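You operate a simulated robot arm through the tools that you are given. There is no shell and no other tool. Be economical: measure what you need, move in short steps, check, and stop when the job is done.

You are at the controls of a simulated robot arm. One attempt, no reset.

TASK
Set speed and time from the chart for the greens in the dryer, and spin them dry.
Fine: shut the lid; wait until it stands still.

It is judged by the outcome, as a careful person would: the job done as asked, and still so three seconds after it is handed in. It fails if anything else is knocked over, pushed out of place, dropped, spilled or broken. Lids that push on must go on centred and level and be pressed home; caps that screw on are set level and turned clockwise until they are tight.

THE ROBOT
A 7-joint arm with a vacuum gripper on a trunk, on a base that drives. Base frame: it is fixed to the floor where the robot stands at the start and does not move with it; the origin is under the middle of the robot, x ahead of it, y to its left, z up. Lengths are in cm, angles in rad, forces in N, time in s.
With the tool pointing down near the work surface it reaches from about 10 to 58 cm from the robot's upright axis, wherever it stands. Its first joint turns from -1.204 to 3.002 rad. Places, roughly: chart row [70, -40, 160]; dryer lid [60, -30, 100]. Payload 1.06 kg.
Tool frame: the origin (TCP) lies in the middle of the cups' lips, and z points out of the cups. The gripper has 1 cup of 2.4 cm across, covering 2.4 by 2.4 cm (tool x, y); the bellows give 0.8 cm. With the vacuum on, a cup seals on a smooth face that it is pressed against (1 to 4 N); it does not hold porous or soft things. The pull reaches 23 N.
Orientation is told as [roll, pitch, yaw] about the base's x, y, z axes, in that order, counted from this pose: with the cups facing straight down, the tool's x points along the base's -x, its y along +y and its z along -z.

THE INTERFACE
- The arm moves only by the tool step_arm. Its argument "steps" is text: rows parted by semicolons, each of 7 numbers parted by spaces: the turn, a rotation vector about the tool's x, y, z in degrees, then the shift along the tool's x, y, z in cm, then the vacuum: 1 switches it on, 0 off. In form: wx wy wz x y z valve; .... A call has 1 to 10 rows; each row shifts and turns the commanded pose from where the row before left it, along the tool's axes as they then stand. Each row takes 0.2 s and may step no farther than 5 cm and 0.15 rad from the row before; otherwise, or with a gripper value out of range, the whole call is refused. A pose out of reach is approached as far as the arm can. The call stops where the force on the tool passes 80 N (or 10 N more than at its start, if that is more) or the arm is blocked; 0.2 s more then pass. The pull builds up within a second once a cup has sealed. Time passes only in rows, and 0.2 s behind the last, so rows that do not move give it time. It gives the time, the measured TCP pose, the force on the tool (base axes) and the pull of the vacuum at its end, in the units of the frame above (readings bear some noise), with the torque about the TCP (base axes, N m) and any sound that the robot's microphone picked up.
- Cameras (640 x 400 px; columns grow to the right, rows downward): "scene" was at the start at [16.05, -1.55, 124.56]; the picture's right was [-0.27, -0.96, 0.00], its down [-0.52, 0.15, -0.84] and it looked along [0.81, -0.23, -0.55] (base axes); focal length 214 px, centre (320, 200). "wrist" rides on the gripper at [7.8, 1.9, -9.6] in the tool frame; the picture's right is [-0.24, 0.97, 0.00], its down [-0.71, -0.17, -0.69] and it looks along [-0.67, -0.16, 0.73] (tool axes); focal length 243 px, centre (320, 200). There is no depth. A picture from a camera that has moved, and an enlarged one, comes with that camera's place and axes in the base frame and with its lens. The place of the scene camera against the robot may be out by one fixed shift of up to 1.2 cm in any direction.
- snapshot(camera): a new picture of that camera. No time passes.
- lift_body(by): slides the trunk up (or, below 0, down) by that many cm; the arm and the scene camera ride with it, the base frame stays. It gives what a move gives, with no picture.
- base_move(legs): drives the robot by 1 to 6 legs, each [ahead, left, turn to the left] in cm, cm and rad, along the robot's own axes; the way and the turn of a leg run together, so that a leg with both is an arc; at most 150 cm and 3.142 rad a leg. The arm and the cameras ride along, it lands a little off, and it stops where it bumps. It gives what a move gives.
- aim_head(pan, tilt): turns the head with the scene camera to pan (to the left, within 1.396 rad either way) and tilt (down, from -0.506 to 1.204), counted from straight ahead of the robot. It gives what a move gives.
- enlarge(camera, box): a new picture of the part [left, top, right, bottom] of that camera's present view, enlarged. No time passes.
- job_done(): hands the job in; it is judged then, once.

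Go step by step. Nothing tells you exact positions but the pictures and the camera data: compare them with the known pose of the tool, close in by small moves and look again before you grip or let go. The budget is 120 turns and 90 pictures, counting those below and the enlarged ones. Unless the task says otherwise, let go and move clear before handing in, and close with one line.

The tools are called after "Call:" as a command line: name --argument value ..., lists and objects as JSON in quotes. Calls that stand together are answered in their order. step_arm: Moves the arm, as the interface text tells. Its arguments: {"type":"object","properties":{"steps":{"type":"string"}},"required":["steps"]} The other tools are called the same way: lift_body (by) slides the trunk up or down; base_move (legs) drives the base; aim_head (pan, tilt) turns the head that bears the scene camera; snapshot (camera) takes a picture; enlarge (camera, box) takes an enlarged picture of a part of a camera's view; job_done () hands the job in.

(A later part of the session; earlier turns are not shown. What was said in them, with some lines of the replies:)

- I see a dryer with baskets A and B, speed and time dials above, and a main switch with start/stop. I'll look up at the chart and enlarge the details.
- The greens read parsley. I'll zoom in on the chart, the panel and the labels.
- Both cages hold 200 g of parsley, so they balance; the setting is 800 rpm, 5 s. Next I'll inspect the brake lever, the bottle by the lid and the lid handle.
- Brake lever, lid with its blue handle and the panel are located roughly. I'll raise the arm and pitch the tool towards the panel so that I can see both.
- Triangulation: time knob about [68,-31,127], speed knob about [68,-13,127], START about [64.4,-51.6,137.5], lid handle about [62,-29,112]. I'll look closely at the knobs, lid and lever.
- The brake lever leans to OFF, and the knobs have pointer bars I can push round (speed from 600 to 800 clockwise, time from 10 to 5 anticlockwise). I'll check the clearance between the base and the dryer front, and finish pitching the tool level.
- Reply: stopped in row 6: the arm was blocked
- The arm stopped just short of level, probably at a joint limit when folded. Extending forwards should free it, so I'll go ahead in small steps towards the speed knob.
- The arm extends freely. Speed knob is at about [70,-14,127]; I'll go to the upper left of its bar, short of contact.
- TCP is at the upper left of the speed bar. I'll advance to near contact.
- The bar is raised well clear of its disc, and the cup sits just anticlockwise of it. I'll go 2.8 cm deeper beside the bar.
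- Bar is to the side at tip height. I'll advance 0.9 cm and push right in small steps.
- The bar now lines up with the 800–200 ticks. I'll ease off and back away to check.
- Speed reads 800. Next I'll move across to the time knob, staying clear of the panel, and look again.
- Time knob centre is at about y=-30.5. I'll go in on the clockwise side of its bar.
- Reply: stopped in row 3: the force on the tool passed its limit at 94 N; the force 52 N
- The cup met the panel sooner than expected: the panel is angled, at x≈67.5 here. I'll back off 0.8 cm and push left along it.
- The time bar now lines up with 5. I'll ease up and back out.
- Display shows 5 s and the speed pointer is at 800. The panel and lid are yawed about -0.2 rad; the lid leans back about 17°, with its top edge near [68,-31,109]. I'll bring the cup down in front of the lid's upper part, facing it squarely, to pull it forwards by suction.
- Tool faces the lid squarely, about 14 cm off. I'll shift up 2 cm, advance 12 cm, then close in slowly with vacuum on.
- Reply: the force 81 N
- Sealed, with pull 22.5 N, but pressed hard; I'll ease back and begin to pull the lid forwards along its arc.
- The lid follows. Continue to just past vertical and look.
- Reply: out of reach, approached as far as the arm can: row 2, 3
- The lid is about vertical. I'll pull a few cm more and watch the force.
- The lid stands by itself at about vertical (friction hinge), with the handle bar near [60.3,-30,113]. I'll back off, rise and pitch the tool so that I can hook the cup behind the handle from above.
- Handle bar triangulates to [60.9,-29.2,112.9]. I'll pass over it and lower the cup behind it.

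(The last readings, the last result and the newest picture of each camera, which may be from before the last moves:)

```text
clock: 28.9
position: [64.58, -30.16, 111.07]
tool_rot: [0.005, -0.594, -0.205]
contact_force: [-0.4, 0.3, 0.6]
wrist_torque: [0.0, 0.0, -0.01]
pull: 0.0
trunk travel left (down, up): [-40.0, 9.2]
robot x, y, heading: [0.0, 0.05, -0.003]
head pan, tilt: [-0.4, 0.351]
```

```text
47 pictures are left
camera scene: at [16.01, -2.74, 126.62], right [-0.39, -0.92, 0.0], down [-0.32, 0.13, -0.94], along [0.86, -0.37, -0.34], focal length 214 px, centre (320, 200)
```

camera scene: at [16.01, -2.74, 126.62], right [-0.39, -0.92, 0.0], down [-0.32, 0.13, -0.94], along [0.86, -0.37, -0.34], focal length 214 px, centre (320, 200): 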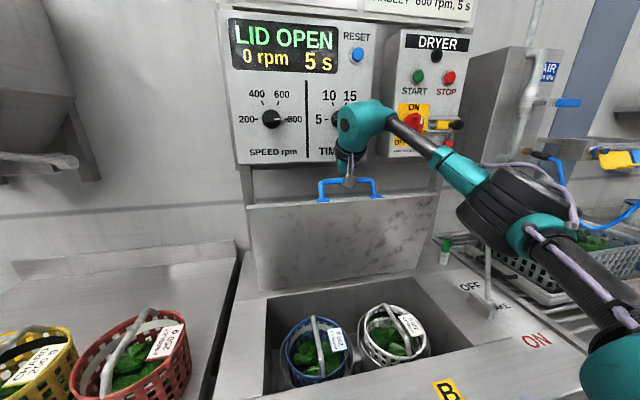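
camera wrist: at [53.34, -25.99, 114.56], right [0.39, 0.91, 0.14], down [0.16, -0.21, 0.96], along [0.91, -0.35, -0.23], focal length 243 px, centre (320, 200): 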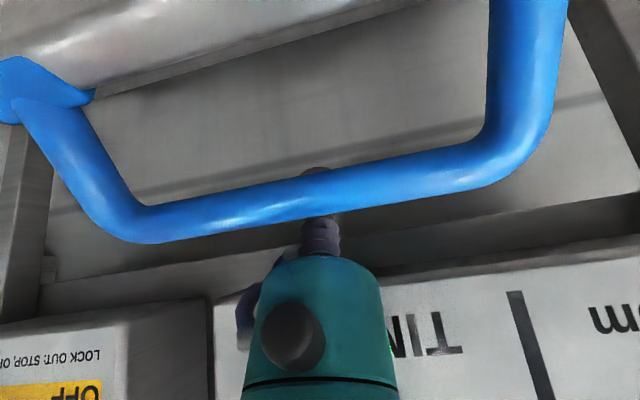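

The cup is behind the bar. I'll pull forwards gently.

Call:
step_arm --steps "0 0 0 1.66 0 -1.11 0;0 0 0 1.66 0 -1.11 0;0 0 0 1.66 0 -1.11 0;0 0 0 1.66 0 -1.11 0;0 0 0 1.94 0 -0.7 0;0 0 0 1.94 0 -0.7 0"

Call:
snapshot --camera "wrist"

Call:
snapshot --camera "scene"

```text
clock: 30.3
position: [52.94, -27.72, 109.9]
tool_rot: [0.007, -0.59, -0.207]
contact_force: [3.3, -5.6, -13.2]
wrist_torque: [0.01, -0.18, 0.09]
pull: 0.0
trunk travel left (down, up): [-40.0, 9.2]
robot x, y, heading: [-0.47, -0.0, -0.003]
head pan, tilt: [-0.4, 0.351]
```

```text
46 pictures are left
camera wrist: at [41.72, -23.57, 113.49], right [0.39, 0.91, 0.13], down [0.17, -0.21, 0.96], along [0.91, -0.35, -0.24], focal length 243 px, centre (320, 200)
```

wrist: 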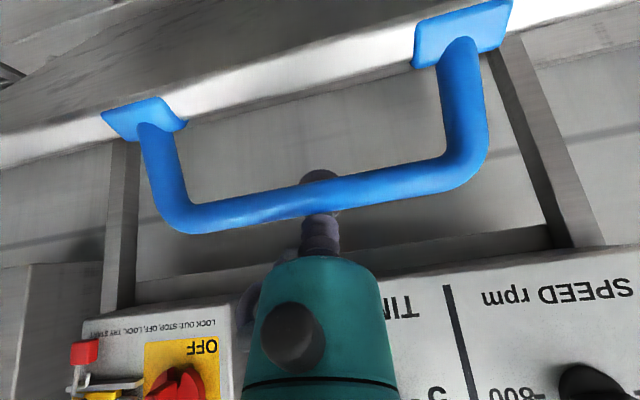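

```text
45 pictures are left
camera scene: at [16.15, -2.86, 126.58], right [-0.39, -0.92, 0.0], down [-0.32, 0.14, -0.94], along [0.86, -0.37, -0.35], focal length 214 px, centre (320, 200)
```

scene: 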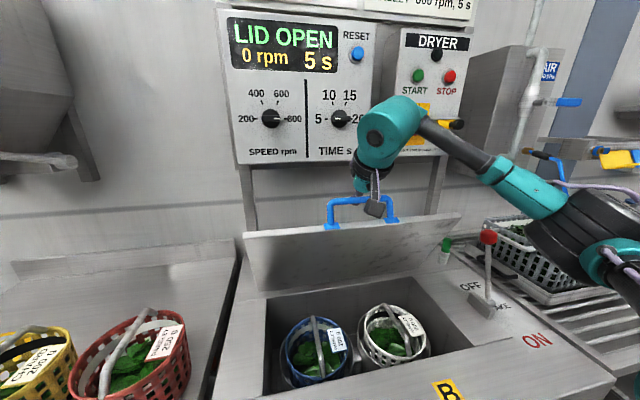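

The lid follows, about 20° past vertical. I'll continue round its arc.

Call:
step_arm --steps "0 0 0 2.33 0 -0.48 0;0 0 0 2.36 0 -0.26 0;0 0 0 2.38 0 -0.03 0;0 0 0 2.41 0 0.19 0"

Call:
snapshot --camera "scene"

Call:
snapshot --camera "wrist"

```text
clock: 31.3
position: [44.82, -25.7, 105.34]
tool_rot: [0.008, -0.593, -0.206]
contact_force: [0.0, 0.4, -1.2]
wrist_torque: [-0.02, -0.01, -0.01]
pull: 0.0
trunk travel left (down, up): [-40.0, 9.2]
robot x, y, heading: [-0.07, -0.16, -0.002]
head pan, tilt: [-0.4, 0.351]
```

```text
44 pictures are left
camera scene: at [16.01, -2.73, 126.62], right [-0.39, -0.92, 0.0], down [-0.32, 0.13, -0.94], along [0.86, -0.37, -0.34], focal length 214 px, centre (320, 200)
```

scene: 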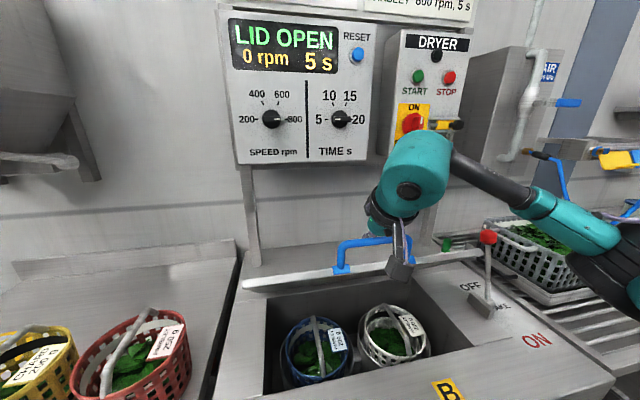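

```text
43 pictures are left
camera wrist: at [33.59, -21.69, 108.78], right [0.38, 0.91, 0.14], down [0.16, -0.21, 0.96], along [0.91, -0.35, -0.23], focal length 243 px, centre (320, 200)
```

wrist: 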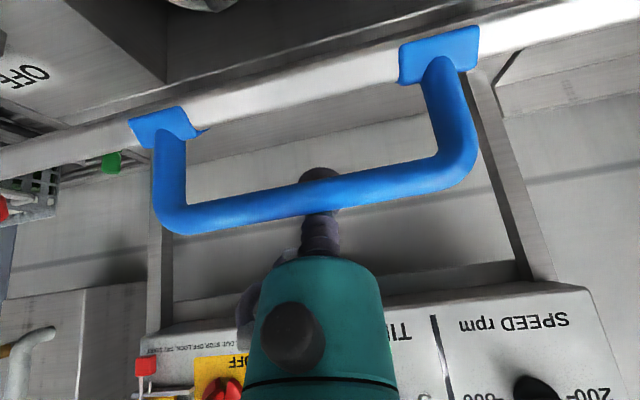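

Lid about 40° past vertical and held by friction. I'll follow the arc a bit more with the hook, going lower.

Call:
step_arm --steps "0 -4 0 2.39 0 0.33 0;0 -4 0 2.35 0 0.55 0;0 0 0 2.3 0 0.6 0"

Call:
snapshot --camera "scene"

Call:
snapshot --camera "wrist"

```text
clock: 32.1
position: [40.17, -24.9, 99.77]
tool_rot: [0.009, -0.735, -0.208]
contact_force: [-3.9, -1.5, 1.8]
wrist_torque: [0.04, -0.03, 0.09]
pull: 0.0
trunk travel left (down, up): [-40.0, 9.2]
robot x, y, heading: [0.1, 0.24, -0.005]
head pan, tilt: [-0.4, 0.351]
```

```text
42 pictures are left
camera scene: at [15.92, -2.75, 126.63], right [-0.39, -0.92, 0.0], down [-0.32, 0.13, -0.94], along [0.86, -0.37, -0.34], focal length 214 px, centre (320, 200)
```

scene: 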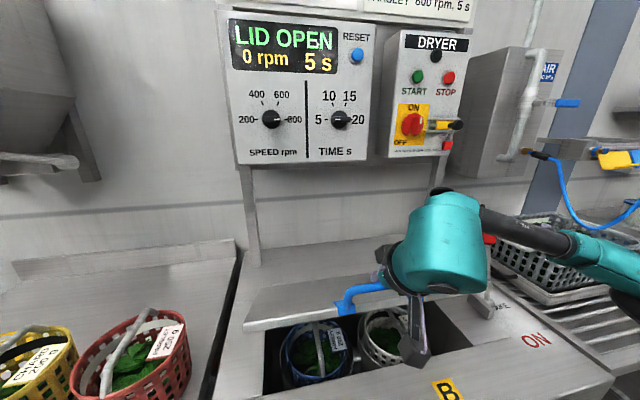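

```text
41 pictures are left
camera wrist: at [28.61, -20.64, 101.63], right [0.37, 0.92, 0.16], down [0.03, -0.19, 0.98], along [0.93, -0.35, -0.1], focal length 243 px, centre (320, 200)
```

wrist: 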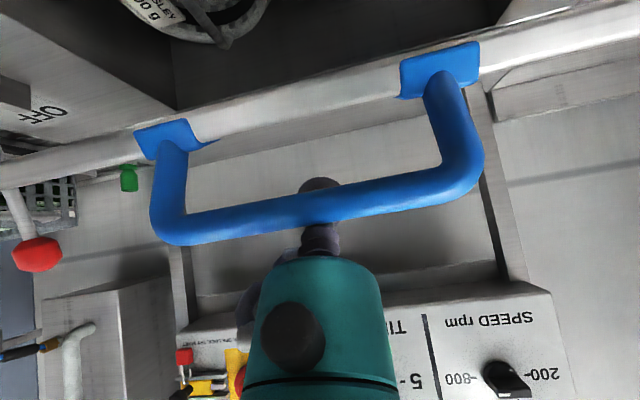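

About 60° now; the lever clears the lid by about 8 cm. Continue downwards in two steps and check.

Call:
step_arm --steps "0 0 0 2.36 0 0.83 0;0 0 0 2.28 0 1.04 0"

Call:
snapshot --camera "scene"

Call:
snapshot --camera "wrist"

```text
clock: 32.7
position: [37.91, -24.4, 95.34]
tool_rot: [0.008, -0.732, -0.206]
contact_force: [-11.7, 4.3, 5.5]
wrist_torque: [-0.06, -0.09, -0.07]
pull: 0.1
trunk travel left (down, up): [-40.0, 9.2]
robot x, y, heading: [-0.39, -0.19, -0.002]
head pan, tilt: [-0.4, 0.351]
```

```text
40 pictures are left
camera scene: at [15.8, -2.64, 126.65], right [-0.39, -0.92, 0.0], down [-0.32, 0.13, -0.94], along [0.86, -0.37, -0.34], focal length 214 px, centre (320, 200)
```

scene: 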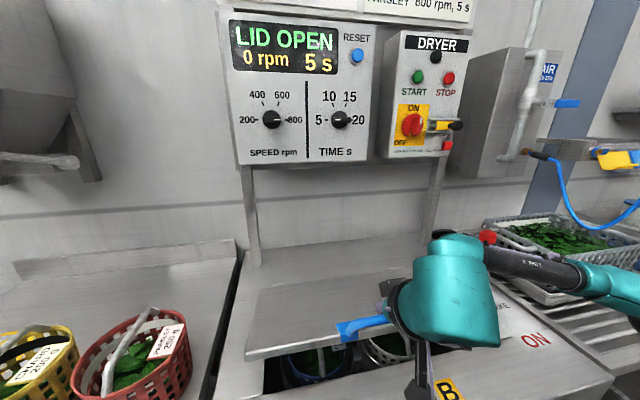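

```text
39 pictures are left
camera wrist: at [26.26, -20.17, 97.19], right [0.36, 0.92, 0.16], down [0.03, -0.19, 0.98], along [0.93, -0.35, -0.1], focal length 243 px, centre (320, 200)
```

wrist: 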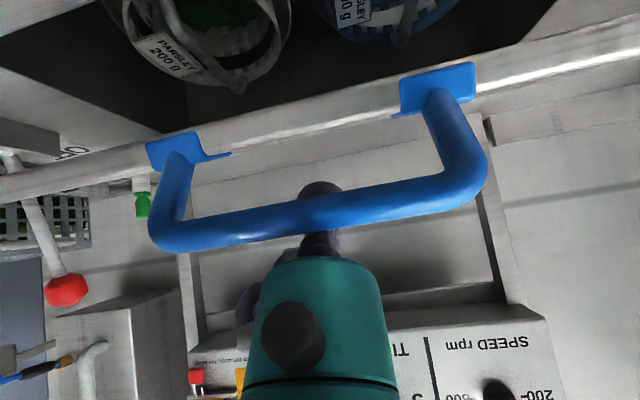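

Lid is near 70° closed. I'll unhook, lift, turn the tool vertical and then press down on the lid top.

Call:
step_arm --steps "0 0 0 -1.48 0 1.34 0;0 0 0 -2.2 0 -2.1 0;0 0 0 -2.2 0 -2.1 0;0 8.4 0 -2 0 -2 0;0 8.4 0 0 0 0 0;0 8.4 0 0 0 0 0;0 8.4 0 0 0 0 0;0 8.4 0 0 0 0 0"

Call:
snapshot --camera "scene"

Call:
snapshot --camera "wrist"

```text
clock: 34.5
position: [40.8, -25.07, 104.29]
tool_rot: [0.005, 0.002, -0.2]
contact_force: [0.7, 0.1, 0.6]
wrist_torque: [0.01, 0.0, 0.02]
pull: 0.1
trunk travel left (down, up): [-40.0, 9.2]
robot x, y, heading: [0.2, -0.11, -0.0]
head pan, tilt: [-0.4, 0.351]
```

```text
38 pictures are left
camera scene: at [16.0, -2.73, 126.62], right [-0.39, -0.92, 0.0], down [-0.32, 0.13, -0.94], along [0.86, -0.37, -0.34], focal length 214 px, centre (320, 200)
```

scene: 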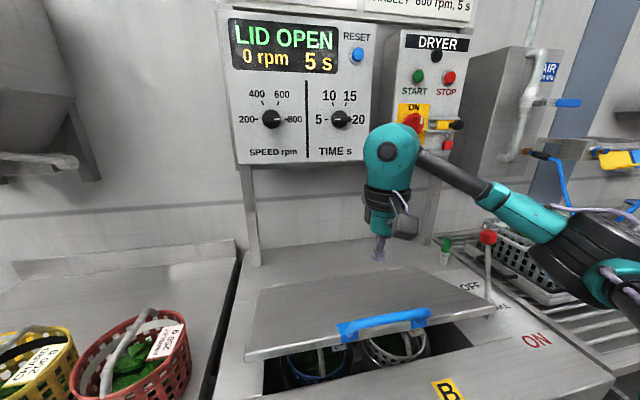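

```text
37 pictures are left
camera wrist: at [33.41, -21.81, 113.76], right [0.42, 0.91, 0.01], down [0.66, -0.31, 0.68], along [0.62, -0.29, -0.73], focal length 243 px, centre (320, 200)
```

wrist: 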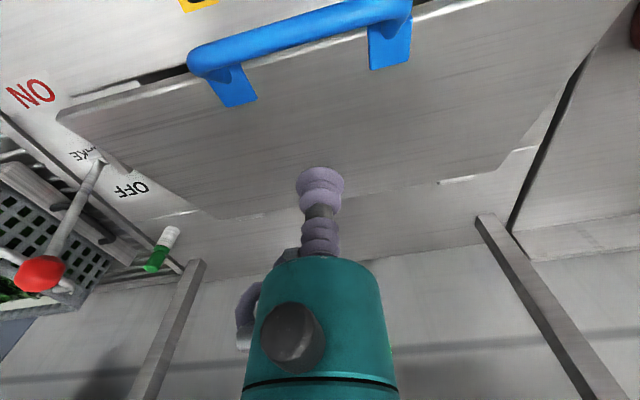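

Lid is at about 20° from closed, and the path is clear of the lever. I'll press it down near its front with the cup, vacuum off.

Call:
step_arm --steps "0 0 0 0 0 4 0;0 0 0 0 0 4 0;0 0 0 0 0 2 0;0 0 0 0.2 0 1.5 0;0 0 0 0.3 0 1.5 0;0 0 0 0.3 0 1.5 0"

Call:
snapshot --camera "scene"

```text
clock: 35.9
position: [39.95, -24.88, 89.66]
tool_rot: [0.003, -0.001, -0.201]
contact_force: [-1.0, -0.1, -0.1]
wrist_torque: [-0.02, 0.01, -0.01]
pull: 0.0
trunk travel left (down, up): [-40.0, 9.2]
robot x, y, heading: [0.01, 0.1, -0.007]
head pan, tilt: [-0.4, 0.351]
```

```text
36 pictures are left
camera scene: at [15.98, -2.73, 126.62], right [-0.39, -0.92, 0.0], down [-0.32, 0.13, -0.94], along [0.86, -0.37, -0.34], focal length 214 px, centre (320, 200)
```

scene: 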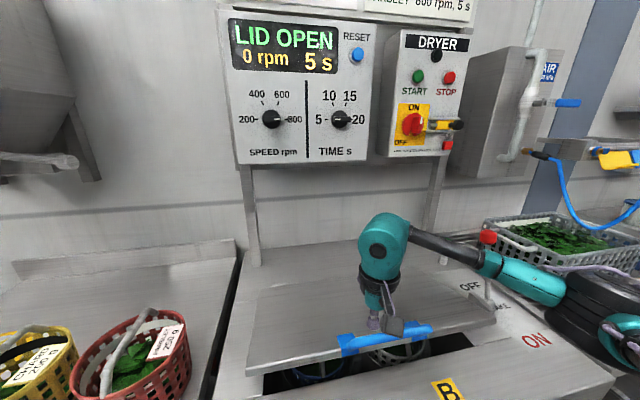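

Not yet in contact, so I'll keep descending slowly.

Call:
step_arm --steps "0 0 0 0.2 0 1 0;0 0 0 0.2 0 1 0;0 0 0 0.2 0 1 0;0 0 0 0.2 0 1 0"

Call:
snapshot --camera "scene"

Call:
snapshot --camera "wrist"

```text
clock: 36.9
position: [39.14, -24.79, 85.66]
tool_rot: [0.006, 0.0, -0.202]
contact_force: [0.1, 0.2, 0.3]
wrist_torque: [0.02, 0.02, -0.02]
pull: 0.0
trunk travel left (down, up): [-40.0, 9.2]
robot x, y, heading: [-0.54, 0.04, 0.005]
head pan, tilt: [-0.4, 0.351]
```

```text
35 pictures are left
camera scene: at [15.98, -2.73, 126.62], right [-0.39, -0.92, 0.0], down [-0.32, 0.13, -0.94], along [0.86, -0.37, -0.34], focal length 214 px, centre (320, 200)
```

scene: 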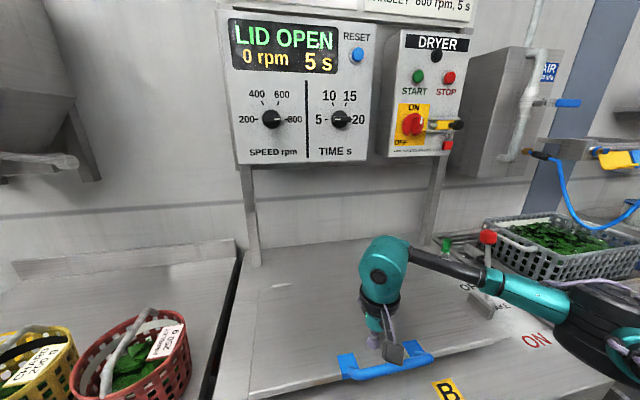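

```text
34 pictures are left
camera wrist: at [31.83, -21.4, 95.21], right [0.43, 0.91, 0.01], down [0.66, -0.31, 0.68], along [0.62, -0.29, -0.73], focal length 243 px, centre (320, 200)
```

wrist: 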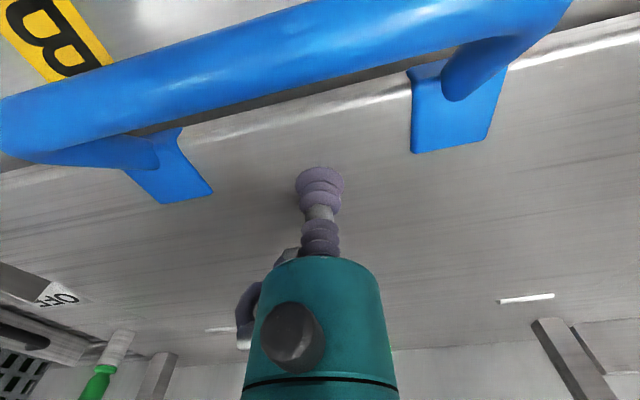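

The lid looks almost flat and the display still says LID OPEN. I'll press down a little further.

Call:
step_arm --steps "0 0 0 0.1 0 0.7 0;0 0 0 0 0 0.7 0;0 0 0 0 0 0.7 0;0 0 0 0 0 0.5 0"

Call:
snapshot --camera "scene"

```text
clock: 37.9
position: [39.04, -24.66, 83.17]
tool_rot: [0.005, 0.0, -0.203]
contact_force: [0.5, -1.3, 4.5]
wrist_torque: [0.0, 0.0, 0.03]
pull: 0.0
trunk travel left (down, up): [-40.0, 9.2]
robot x, y, heading: [-0.37, 0.14, -0.001]
head pan, tilt: [-0.4, 0.351]
```

```text
33 pictures are left
camera scene: at [15.96, -2.73, 126.63], right [-0.39, -0.92, 0.0], down [-0.32, 0.13, -0.94], along [0.86, -0.37, -0.34], focal length 214 px, centre (320, 200)
```

scene: 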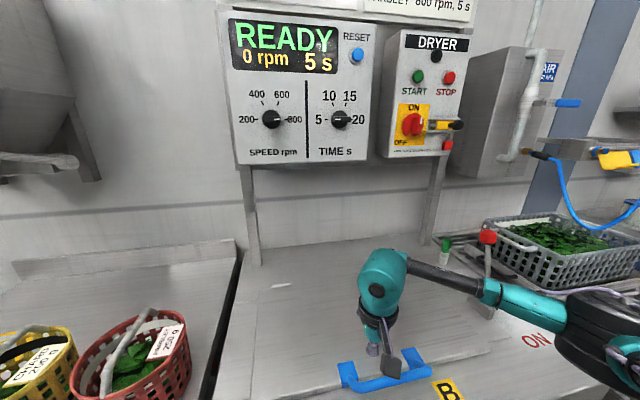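

READY is displayed. I'll press once more to be sure it is home, then lift away and raise the trunk for the START button at about [64.8,-52.5,138.3].

Call:
step_arm --steps "0 0 0 0 0 0.5 0;0 0 0 0 0 0 0;0 0 0 0 0 -3 0;0 0 0 0 0 -5 0;0 0 0 0 0 -5 0;0 0 0 0 0 -5 0;0 0 0 0 0 -5 0"

Call:
lift_body --by 9

Call:
step_arm --steps "0 -8 0 0 -2 0 0;0 -8 0 0 -2 0 0;0 -8 0 0 -2 0 0;0 -8 0 0 -2 0 0;0 -8 0 -1 -2 0 0;0 -8 0 -1 -2 0 0;0 -8 0 -1 0 0 0;0 -8 0 -1 0 0 0;0 -8 0 -1 0 0 0;0 -8 0 -1 0 0 0"

Call:
snapshot --camera "scene"

```text
clock: 39.5
position: [39.04, -24.8, 105.68]
tool_rot: [0.006, 0.0, -0.201]
contact_force: [-0.8, 1.2, 0.5]
wrist_torque: [0.0, 0.02, 0.0]
pull: 0.1
trunk travel left (down, up): [-40.0, 9.2]
robot x, y, heading: [0.03, -0.14, -0.003]
head pan, tilt: [-0.4, 0.351]
```

```text
clock: 40.7
position: [38.97, -24.86, 114.56]
tool_rot: [0.004, 0.003, -0.204]
contact_force: [0.3, -0.2, -0.4]
wrist_torque: [0.0, 0.0, -0.05]
pull: 0.2
trunk travel left (down, up): [-49.0, 0.2]
robot x, y, heading: [0.18, 0.12, 0.001]
head pan, tilt: [-0.4, 0.351]
```

```text
clock: 42.9
position: [40.01, -37.2, 119.05]
tool_rot: [0.04, -1.397, -0.242]
contact_force: [-0.6, 0.0, 0.0]
wrist_torque: [0.0, -0.01, 0.01]
pull: 0.1
trunk travel left (down, up): [-49.0, 0.2]
robot x, y, heading: [-0.12, 0.25, -0.002]
head pan, tilt: [-0.4, 0.351]
```

```text
32 pictures are left
camera scene: at [8.87, -2.72, 136.7], right [-0.39, -0.92, 0.0], down [-0.32, 0.13, -0.94], along [0.86, -0.37, -0.34], focal length 214 px, centre (320, 200)
```

scene: 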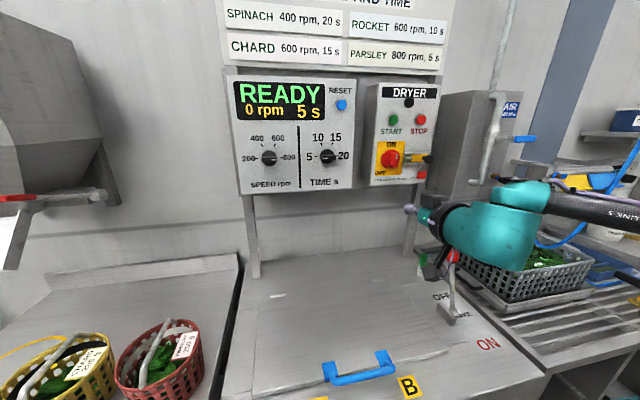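

Lid is flat and the display reads READY. I'll raise the arm and move it towards START.

Call:
step_arm --steps "0 0 0 -4.5 -1.5 0 0;0 0 0 -4.5 -1.5 0.5 0;0 0 0 -4.5 -1.5 1 0;0 0 0 -4.3 -1.5 2 0;0 0 0 -4 -1.5 3 0;0 0 0 -1 -1.5 4 0;0 0 0 0 0 3 0"

Call:
snapshot --camera "scene"

Call:
snapshot --camera "wrist"

```text
refused: row 5 steps farther than a row can; nothing moved
```

```text
31 pictures are left
camera scene: at [8.87, -2.72, 136.7], right [-0.39, -0.92, 0.0], down [-0.32, 0.13, -0.94], along [0.86, -0.37, -0.34], focal length 214 px, centre (320, 200)
```

scene: 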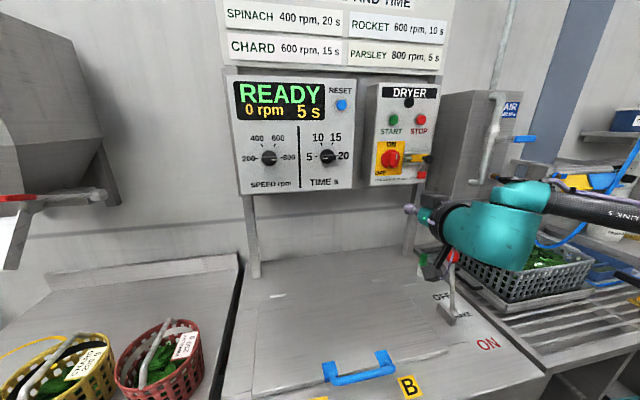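

```text
30 pictures are left
camera wrist: at [29.85, -33.23, 112.96], right [0.23, 0.94, 0.24], down [-0.58, -0.06, 0.81], along [0.78, -0.33, 0.53], focal length 243 px, centre (320, 200)
```

wrist: 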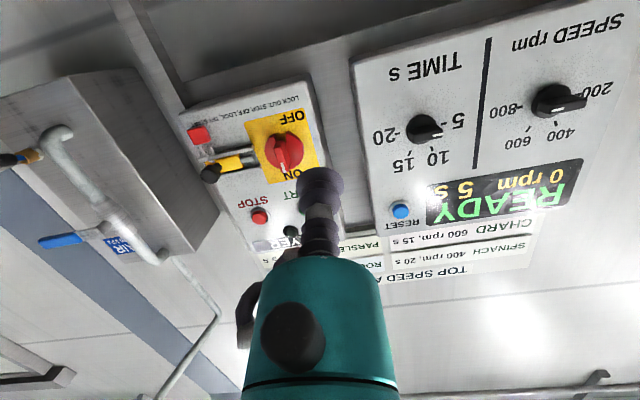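

One row was too long; repeating with shorter ones.

Call:
step_arm --steps "0 0 0 -4 -1.2 0 0;0 0 0 -4 -1.2 0 0;0 0 0 -4 -1.2 1 0;0 0 0 -4 -1.2 2 0;0 0 0 -3.5 -1.2 2.5 0;0 0 0 -2.5 -1.2 3 0;0 0 0 -0.5 -1 4 0;0 0 0 0 -0.8 3 0"

Call:
snapshot --camera "scene"

Call:
snapshot --camera "wrist"

```text
clock: 44.7
position: [54.25, -48.56, 138.94]
tool_rot: [0.044, -1.395, -0.246]
contact_force: [0.9, 0.1, -0.2]
wrist_torque: [-0.03, 0.01, -0.02]
pull: 0.0
out of reach, approached as far as the arm can: row 8
trunk travel left (down, up): [-49.0, 0.2]
robot x, y, heading: [-0.22, 0.21, -0.007]
head pan, tilt: [-0.4, 0.351]
```

```text
29 pictures are left
camera scene: at [9.0, -2.77, 136.68], right [-0.39, -0.92, 0.0], down [-0.32, 0.13, -0.94], along [0.86, -0.37, -0.34], focal length 214 px, centre (320, 200)
```

scene: 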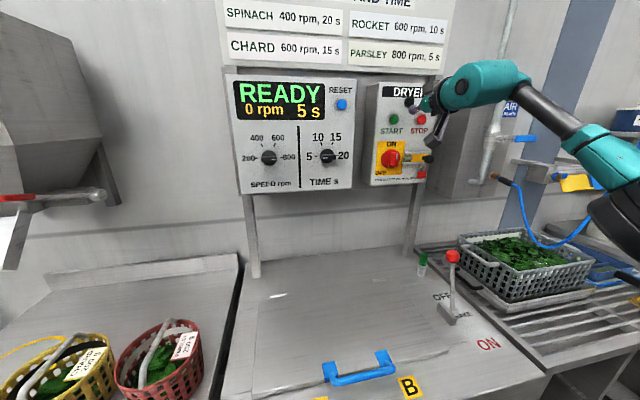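

```text
28 pictures are left
camera wrist: at [44.14, -44.66, 132.94], right [0.24, 0.94, 0.24], down [-0.58, -0.06, 0.81], along [0.78, -0.33, 0.53], focal length 243 px, centre (320, 200)
```

wrist: 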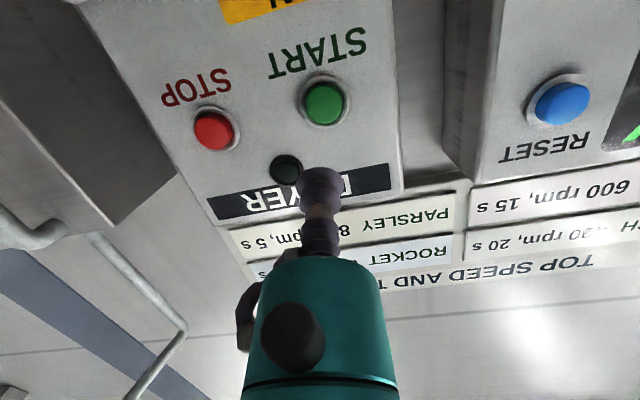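

START is about 10 cm beyond the arm's reach from here. I'll look down at the floor in front of the base before driving.

Call:
step_arm --steps "0 0 0 0 0 -4 0;0 0 0 0 0 -4 0"

Call:
aim_head --pan -0.5 --tilt 1.2

Call:
snapshot --camera "scene"

```text
clock: 45.3
position: [46.39, -47.14, 140.52]
tool_rot: [0.033, -1.397, -0.233]
contact_force: [0.8, -0.3, 1.2]
wrist_torque: [0.01, -0.03, 0.03]
pull: 0.1
trunk travel left (down, up): [-49.0, 0.2]
robot x, y, heading: [-0.24, -0.54, -0.004]
head pan, tilt: [-0.4, 0.351]
```

```text
clock: 46.5
position: [46.45, -47.24, 140.43]
tool_rot: [0.034, -1.394, -0.236]
contact_force: [0.2, 0.4, 0.1]
wrist_torque: [-0.01, 0.03, -0.02]
pull: 0.0
trunk travel left (down, up): [-49.0, 0.2]
robot x, y, heading: [-0.29, -0.17, -0.001]
head pan, tilt: [-0.499, 1.201]
```

```text
27 pictures are left
camera scene: at [5.21, -1.77, 129.97], right [-0.48, -0.88, 0.0], down [-0.82, 0.45, -0.36], along [0.32, -0.17, -0.93], focal length 214 px, centre (320, 200)
```

scene: 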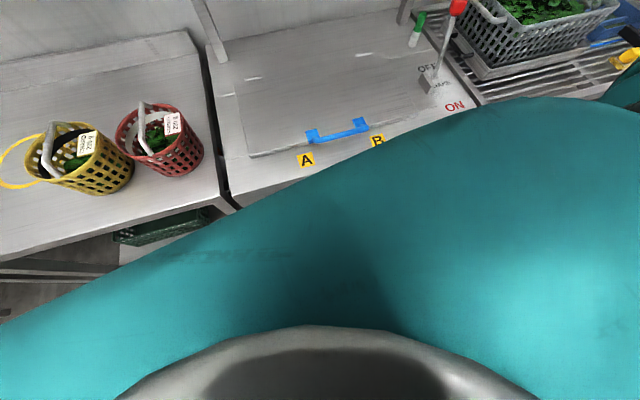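

The view is blocked, but earlier pictures show the dryer front at x≈25 with a valve near [19,-49]. I'll tuck the arm left, then back off 5 cm and drive right 28 cm, keeping clear.

Call:
step_arm --steps "0 0 0 0 4.5 0 0;0 0 0 0 4.5 0 0;0 0 0 0 4.5 0 0;0 0 0 0 4.5 0 0;0 0 0 0 4.5 0 0"

Call:
base_move --legs '[[-5, 0, 0], [0, -14, 0]]'

Call:
aim_head --pan -0.5 --tilt 0.6

Call:
snapshot --camera "scene"

```text
clock: 47.7
position: [50.94, -24.81, 140.42]
tool_rot: [0.026, -1.397, -0.23]
contact_force: [0.4, 0.2, -0.6]
wrist_torque: [-0.04, -0.03, -0.01]
pull: 0.1
trunk travel left (down, up): [-49.0, 0.2]
robot x, y, heading: [-0.05, 0.08, -0.002]
head pan, tilt: [-0.499, 1.201]
```

```text
clock: 50.1
position: [45.93, -39.01, 140.43]
tool_rot: [0.036, -1.395, -0.236]
contact_force: [-0.4, -0.6, 0.3]
wrist_torque: [0.0, 0.01, 0.02]
pull: 0.1
trunk travel left (down, up): [-49.0, 0.2]
robot x, y, heading: [-5.16, -14.42, -0.003]
head pan, tilt: [-0.499, 1.201]
```

```text
clock: 51.1
position: [46.1, -39.08, 140.38]
tool_rot: [0.033, -1.396, -0.233]
contact_force: [0.1, -0.4, 0.2]
wrist_torque: [-0.01, 0.01, -0.01]
pull: 0.0
trunk travel left (down, up): [-49.0, 0.2]
robot x, y, heading: [-4.91, -14.44, 0.0]
head pan, tilt: [-0.499, 0.6]
```

```text
26 pictures are left
camera scene: at [3.07, -17.5, 134.41], right [-0.48, -0.88, 0.0], down [-0.5, 0.27, -0.82], along [0.72, -0.4, -0.57], focal length 214 px, centre (320, 200)
```

scene: 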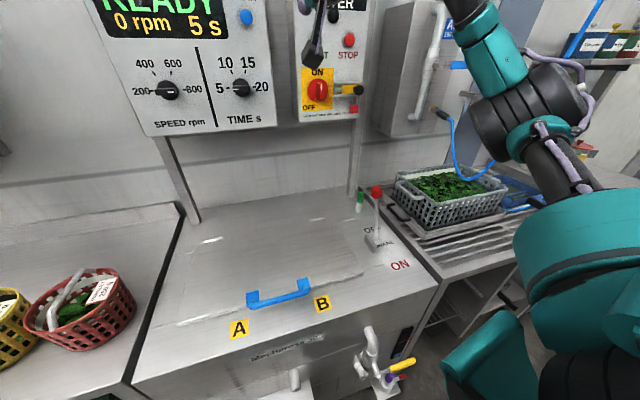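

Moved without a bump and the way is clear. Another 12 cm right.

Call:
base_move --legs '[[0, -12, 0]]'

Call:
aim_head --pan -0.3 --tilt 0.3

Call:
snapshot --camera "scene"

Call:
snapshot --camera "wrist"

```text
clock: 52.9
position: [45.92, -51.27, 140.33]
tool_rot: [0.035, -1.397, -0.236]
contact_force: [-0.4, -0.2, 0.1]
wrist_torque: [0.0, 0.0, 0.0]
pull: 0.1
trunk travel left (down, up): [-49.0, 0.2]
robot x, y, heading: [-4.71, -26.28, -0.005]
head pan, tilt: [-0.499, 0.6]
```

```text
clock: 53.6
position: [46.05, -51.28, 140.48]
tool_rot: [0.032, -1.398, -0.233]
contact_force: [-0.1, -0.4, 0.6]
wrist_torque: [0.01, 0.01, 0.01]
pull: 0.1
trunk travel left (down, up): [-49.0, 0.2]
robot x, y, heading: [-5.02, -26.38, -0.001]
head pan, tilt: [-0.3, 0.3]
```

```text
25 pictures are left
camera scene: at [4.21, -28.22, 137.16], right [-0.3, -0.95, 0.0], down [-0.28, 0.09, -0.96], along [0.91, -0.28, -0.3], focal length 214 px, centre (320, 200)
```

scene: 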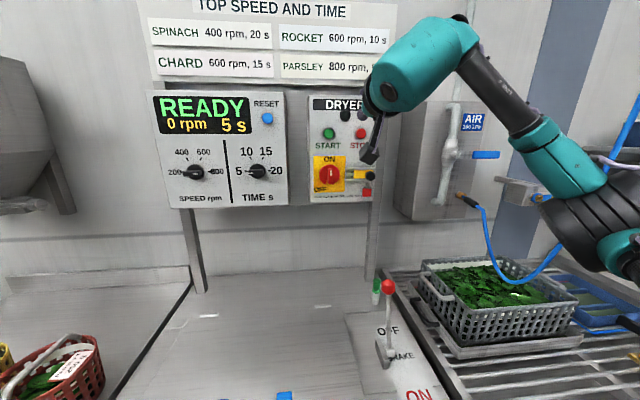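

```text
24 pictures are left
camera wrist: at [35.79, -47.27, 134.35], right [0.23, 0.94, 0.24], down [-0.58, -0.06, 0.81], along [0.78, -0.33, 0.53], focal length 243 px, centre (320, 200)
```

wrist: 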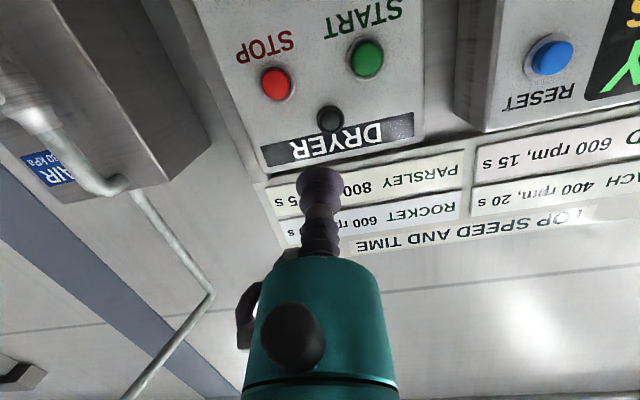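

START triangulates to about [66,-50.8,137.2]. I'll shift left 5 cm and advance to 4 cm short.

Call:
step_arm --steps "0 0 0 0 2.55 1 0;0 0 0 0 2.55 3 0;0 0 0 0 0 4 0;0 0 0 0 0 4 0;0 0 0 0 0 3 0"

Call:
snapshot --camera "wrist"

Call:
enlarge --camera "scene" --box '[260, 80, 420, 220]'

```text
clock: 54.9
position: [61.71, -49.25, 137.97]
tool_rot: [0.027, -1.397, -0.23]
contact_force: [0.1, 0.2, 0.5]
wrist_torque: [-0.01, -0.02, 0.01]
pull: 0.1
trunk travel left (down, up): [-49.0, 0.2]
robot x, y, heading: [-4.88, -26.36, 0.001]
head pan, tilt: [-0.3, 0.3]
```

```text
23 pictures are left
camera wrist: at [51.46, -45.27, 131.87], right [0.23, 0.94, 0.24], down [-0.58, -0.06, 0.81], along [0.78, -0.33, 0.53], focal length 243 px, centre (320, 200)
```

wrist: 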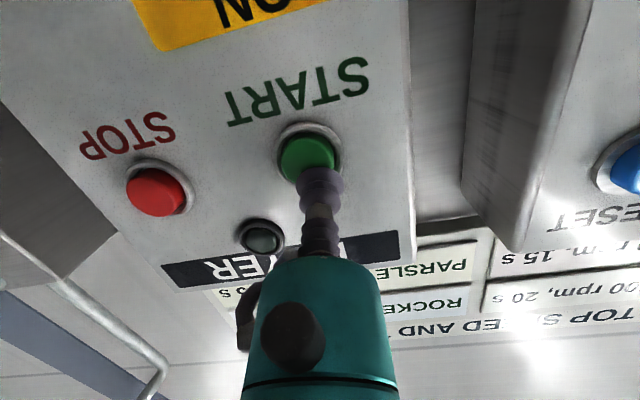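

```text
2.86 times, centred on (340, 150) of scene
camera zoom: at [4.25, -28.19, 137.17], right [-0.3, -0.95, 0.0], down [-0.28, 0.09, -0.96], along [0.91, -0.28, -0.3], focal length 613 px, centre (263, 343)
```

zoom: 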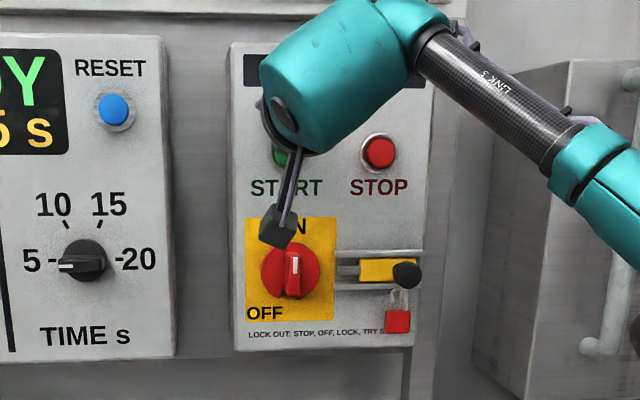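

Nearly aligned; correcting by 0.8 cm right and 0.6 cm up, then advancing to press in small steps.

Call:
step_arm --steps "0 0 0 -0.6 -0.8 1 0;0 0 0 0 0 1 0"

Call:
enlarge --camera "wrist" --box '[220, 80, 420, 220]'

```text
clock: 55.5
position: [63.13, -50.48, 138.37]
tool_rot: [0.037, -1.398, -0.24]
contact_force: [-7.6, 0.0, 1.4]
wrist_torque: [0.05, 0.03, 0.03]
pull: 0.0
trunk travel left (down, up): [-49.0, 0.2]
robot x, y, heading: [-4.93, -26.27, -0.001]
head pan, tilt: [-0.3, 0.3]
heard: click
```

```text
2.86 times, centred on (320, 150) of wrist
camera zoom: at [53.0, -46.52, 132.34], right [0.23, 0.94, 0.24], down [-0.58, -0.06, 0.81], along [0.78, -0.33, 0.53], focal length 693 px, centre (320, 343)
```

zoom: 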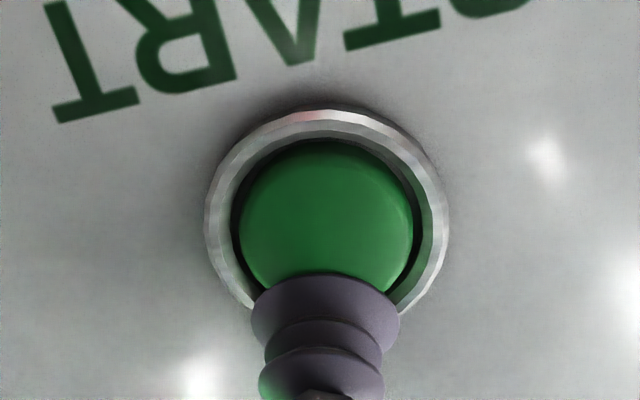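

The START button clicked. I'll back off and look at the display.

Call:
step_arm --steps "0 0 0 0 0 -1 0;0 0 0 0 0 -3 0"

Call:
snapshot --camera "scene"

```text
clock: 56.0
position: [59.4, -49.87, 138.65]
tool_rot: [0.037, -1.398, -0.235]
contact_force: [0.5, 0.0, -0.4]
wrist_torque: [0.0, 0.0, -0.03]
pull: 0.0
trunk travel left (down, up): [-49.0, 0.2]
robot x, y, heading: [-4.6, -26.2, 0.001]
head pan, tilt: [-0.3, 0.3]
```

```text
20 pictures are left
camera scene: at [4.14, -28.23, 137.18], right [-0.3, -0.95, 0.0], down [-0.28, 0.09, -0.96], along [0.91, -0.28, -0.29], focal length 214 px, centre (320, 200)
```

scene: 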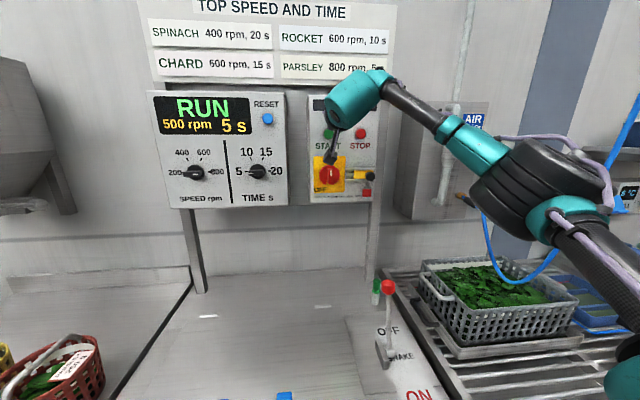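

It is running, at 500 rpm and rising. I'll back off and wait.

Call:
step_arm --steps "0 0 0 0 0 -3 0;0 0 0 0 0 -3 0;0 0 0 0 0 -3 0;0 0 0 0 0 0 0;0 0 0 0 0 0 0;0 0 0 0 0 0 0;0 0 0 0 0 0 0;0 0 0 0 0 0 0;0 0 0 0 0 0 0;0 0 0 0 0 0 0"

Call:
enlarge --camera "scene" --box '[140, 80, 300, 210]'

Call:
step_arm --steps "0 0 0 0 0 0 0;0 0 0 0 0 0 0;0 0 0 0 0 0 0;0 0 0 0 0 0 0;0 0 0 0 0 0 0;0 0 0 0 0 0 0;0 0 0 0 0 0 0;0 0 0 0 0 0 0;0 0 0 0 0 0 0;0 0 0 0 0 0 0"

Call:
step_arm --steps "0 0 0 0 0 0 0;0 0 0 0 0 0 0;0 0 0 0 0 0 0;0 0 0 0 0 0 0;0 0 0 0 0 0 0;0 0 0 0 0 0 0;0 0 0 0 0 0 0;0 0 0 0 0 0 0;0 0 0 0 0 0 0;0 0 0 0 0 0 0"

Call:
enlarge --camera "scene" --box '[140, 80, 300, 210]'

```text
clock: 58.2
position: [50.88, -47.8, 140.19]
tool_rot: [0.034, -1.398, -0.234]
contact_force: [0.2, -0.2, -0.3]
wrist_torque: [-0.01, -0.01, -0.01]
pull: 0.0
trunk travel left (down, up): [-49.0, 0.2]
robot x, y, heading: [-5.33, -26.76, 0.001]
head pan, tilt: [-0.3, 0.3]
```

```text
3.08 times, centred on (220, 145) of scene
camera zoom: at [4.21, -28.22, 137.17], right [-0.3, -0.95, 0.0], down [-0.28, 0.09, -0.96], along [0.91, -0.28, -0.3], focal length 660 px, centre (628, 369)
```

zoom: 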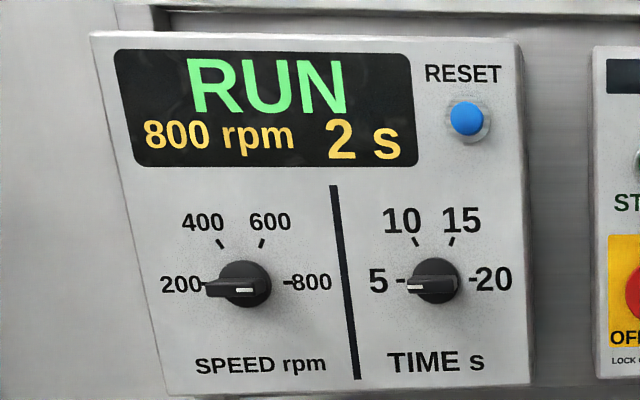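

```text
clock: 60.5
position: [50.73, -47.87, 140.21]
tool_rot: [0.031, -1.398, -0.233]
contact_force: [0.8, 1.2, -1.2]
wrist_torque: [-0.01, 0.0, 0.01]
pull: 0.0
trunk travel left (down, up): [-49.0, 0.2]
robot x, y, heading: [-5.23, -26.26, -0.001]
head pan, tilt: [-0.3, 0.3]
```

```text
clock: 62.6
position: [50.8, -47.8, 140.08]
tool_rot: [0.033, -1.398, -0.235]
contact_force: [-0.1, -0.1, 0.6]
wrist_torque: [-0.04, 0.0, -0.01]
pull: 0.0
trunk travel left (down, up): [-49.0, 0.2]
robot x, y, heading: [-5.03, -26.8, 0.002]
head pan, tilt: [-0.3, 0.3]
```

```text
3.08 times, centred on (220, 145) of scene
camera zoom: at [4.21, -28.22, 137.17], right [-0.3, -0.95, 0.0], down [-0.28, 0.09, -0.96], along [0.91, -0.28, -0.3], focal length 660 px, centre (628, 369)
```

zoom: 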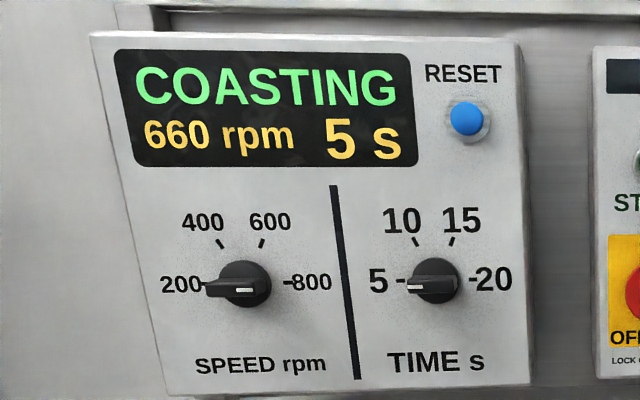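

It ran its 5 s at 800 rpm and is now coasting at 660 rpm. I'll wait.

Call:
step_arm --steps "0 0 0 0 0 0 0;0 0 0 0 0 0 0;0 0 0 0 0 0 0;0 0 0 0 0 0 0;0 0 0 0 0 0 0;0 0 0 0 0 0 0;0 0 0 0 0 0 0;0 0 0 0 0 0 0;0 0 0 0 0 0 0;0 0 0 0 0 0 0"

Call:
step_arm --steps "0 0 0 0 0 0 0;0 0 0 0 0 0 0;0 0 0 0 0 0 0;0 0 0 0 0 0 0;0 0 0 0 0 0 0;0 0 0 0 0 0 0;0 0 0 0 0 0 0;0 0 0 0 0 0 0;0 0 0 0 0 0 0;0 0 0 0 0 0 0"

Call:
step_arm --steps "0 0 0 0 0 0 0;0 0 0 0 0 0 0;0 0 0 0 0 0 0;0 0 0 0 0 0 0;0 0 0 0 0 0 0;0 0 0 0 0 0 0;0 0 0 0 0 0 0;0 0 0 0 0 0 0;0 0 0 0 0 0 0;0 0 0 0 0 0 0"

Call:
step_arm --steps "0 0 0 0 0 0 0;0 0 0 0 0 0 0;0 0 0 0 0 0 0;0 0 0 0 0 0 0;0 0 0 0 0 0 0;0 0 0 0 0 0 0;0 0 0 0 0 0 0;0 0 0 0 0 0 0;0 0 0 0 0 0 0;0 0 0 0 0 0 0"

Call:
enlarge --camera "scene" --box '[140, 80, 300, 210]'

```text
clock: 64.8
position: [50.85, -48.02, 140.17]
tool_rot: [0.031, -1.398, -0.235]
contact_force: [-0.1, 0.8, -0.4]
wrist_torque: [-0.01, -0.02, 0.03]
pull: 0.0
trunk travel left (down, up): [-49.0, 0.2]
robot x, y, heading: [-5.04, -26.08, -0.004]
head pan, tilt: [-0.3, 0.3]
```

```text
clock: 67.0
position: [50.79, -47.75, 140.12]
tool_rot: [0.032, -1.398, -0.233]
contact_force: [0.2, -0.2, 0.5]
wrist_torque: [-0.02, -0.02, 0.0]
pull: 0.1
trunk travel left (down, up): [-49.0, 0.2]
robot x, y, heading: [-5.5, -26.08, -0.003]
head pan, tilt: [-0.3, 0.3]
```

```text
clock: 69.2
position: [50.81, -47.88, 140.05]
tool_rot: [0.032, -1.398, -0.233]
contact_force: [0.6, 0.4, -0.4]
wrist_torque: [-0.01, 0.0, 0.03]
pull: 0.0
trunk travel left (down, up): [-49.0, 0.2]
robot x, y, heading: [-4.99, -26.51, 0.003]
head pan, tilt: [-0.3, 0.3]
```

```text
clock: 71.5
position: [50.7, -47.86, 140.26]
tool_rot: [0.034, -1.397, -0.235]
contact_force: [-0.1, 1.0, -0.3]
wrist_torque: [-0.01, 0.0, 0.01]
pull: 0.1
trunk travel left (down, up): [-49.0, 0.2]
robot x, y, heading: [-5.23, -26.27, 0.003]
head pan, tilt: [-0.3, 0.3]
```

```text
3.08 times, centred on (220, 145) of scene
camera zoom: at [4.21, -28.22, 137.17], right [-0.3, -0.95, 0.0], down [-0.28, 0.09, -0.96], along [0.91, -0.28, -0.3], focal length 660 px, centre (628, 369)
```

zoom: 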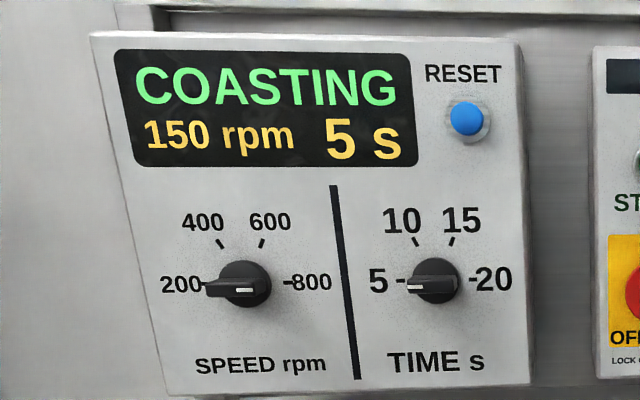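

Down to 150 rpm; waiting on.

Call:
step_arm --steps "0 0 0 0 0 0 0;0 0 0 0 0 0 0;0 0 0 0 0 0 0;0 0 0 0 0 0 0;0 0 0 0 0 0 0;0 0 0 0 0 0 0;0 0 0 0 0 0 0;0 0 0 0 0 0 0;0 0 0 0 0 0 0;0 0 0 0 0 0 0"

Call:
step_arm --steps "0 0 0 0 0 0 0;0 0 0 0 0 0 0;0 0 0 0 0 0 0;0 0 0 0 0 0 0;0 0 0 0 0 0 0;0 0 0 0 0 0 0;0 0 0 0 0 0 0;0 0 0 0 0 0 0;0 0 0 0 0 0 0;0 0 0 0 0 0 0"

Call:
step_arm --steps "0 0 0 0 0 0 0;0 0 0 0 0 0 0;0 0 0 0 0 0 0;0 0 0 0 0 0 0;0 0 0 0 0 0 0;0 0 0 0 0 0 0;0 0 0 0 0 0 0;0 0 0 0 0 0 0;0 0 0 0 0 0 0;0 0 0 0 0 0 0"

Call:
step_arm --steps "0 0 0 0 0 0 0;0 0 0 0 0 0 0;0 0 0 0 0 0 0;0 0 0 0 0 0 0;0 0 0 0 0 0 0;0 0 0 0 0 0 0;0 0 0 0 0 0 0;0 0 0 0 0 0 0;0 0 0 0 0 0 0;0 0 0 0 0 0 0"

Call:
snapshot --camera "scene"

```text
clock: 73.7
position: [50.81, -47.84, 140.1]
tool_rot: [0.034, -1.398, -0.234]
contact_force: [0.5, -0.3, -0.2]
wrist_torque: [0.0, -0.03, 0.01]
pull: 0.1
trunk travel left (down, up): [-49.0, 0.2]
robot x, y, heading: [-5.27, -26.47, 0.001]
head pan, tilt: [-0.3, 0.3]
```

```text
clock: 75.8
position: [50.74, -47.83, 140.14]
tool_rot: [0.031, -1.398, -0.232]
contact_force: [-0.2, -0.4, 0.0]
wrist_torque: [0.05, 0.01, 0.01]
pull: 0.1
trunk travel left (down, up): [-49.0, 0.2]
robot x, y, heading: [-4.83, -26.23, -0.004]
head pan, tilt: [-0.3, 0.3]
```

```text
clock: 78.0
position: [50.71, -47.84, 140.12]
tool_rot: [0.032, -1.397, -0.236]
contact_force: [-0.2, 0.2, -0.2]
wrist_torque: [0.03, 0.01, 0.0]
pull: 0.1
trunk travel left (down, up): [-49.0, 0.2]
robot x, y, heading: [-5.02, -26.46, -0.006]
head pan, tilt: [-0.3, 0.3]
```

```text
clock: 80.2
position: [50.82, -47.95, 140.18]
tool_rot: [0.031, -1.397, -0.234]
contact_force: [-0.2, 0.0, 0.3]
wrist_torque: [-0.01, 0.03, 0.03]
pull: 0.1
trunk travel left (down, up): [-49.0, 0.2]
robot x, y, heading: [-5.03, -26.33, -0.005]
head pan, tilt: [-0.3, 0.3]
```

```text
16 pictures are left
camera scene: at [4.21, -28.22, 137.17], right [-0.3, -0.95, 0.0], down [-0.28, 0.09, -0.96], along [0.91, -0.28, -0.3], focal length 214 px, centre (320, 200)
```

scene: 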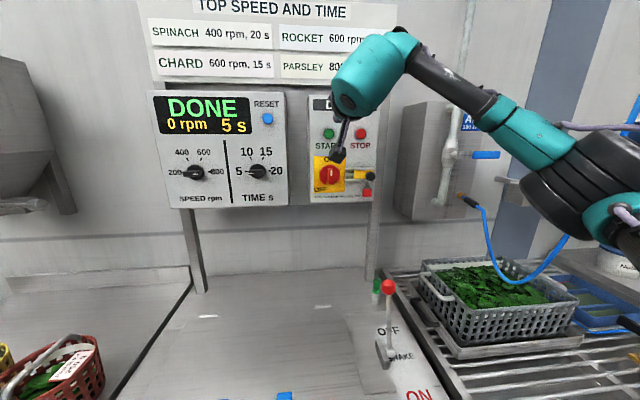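

The display reads DONE at 0 rpm, the lid is shut and the arm is clear. I'm handing the job in.

Call:
job_done

```text
The job is handed in.
```

The parsley was spun at 800 rpm for 5 s, as the chart gives, with the lid shut; the dryer coasted to a standstill and shows DONE, 0 rpm.
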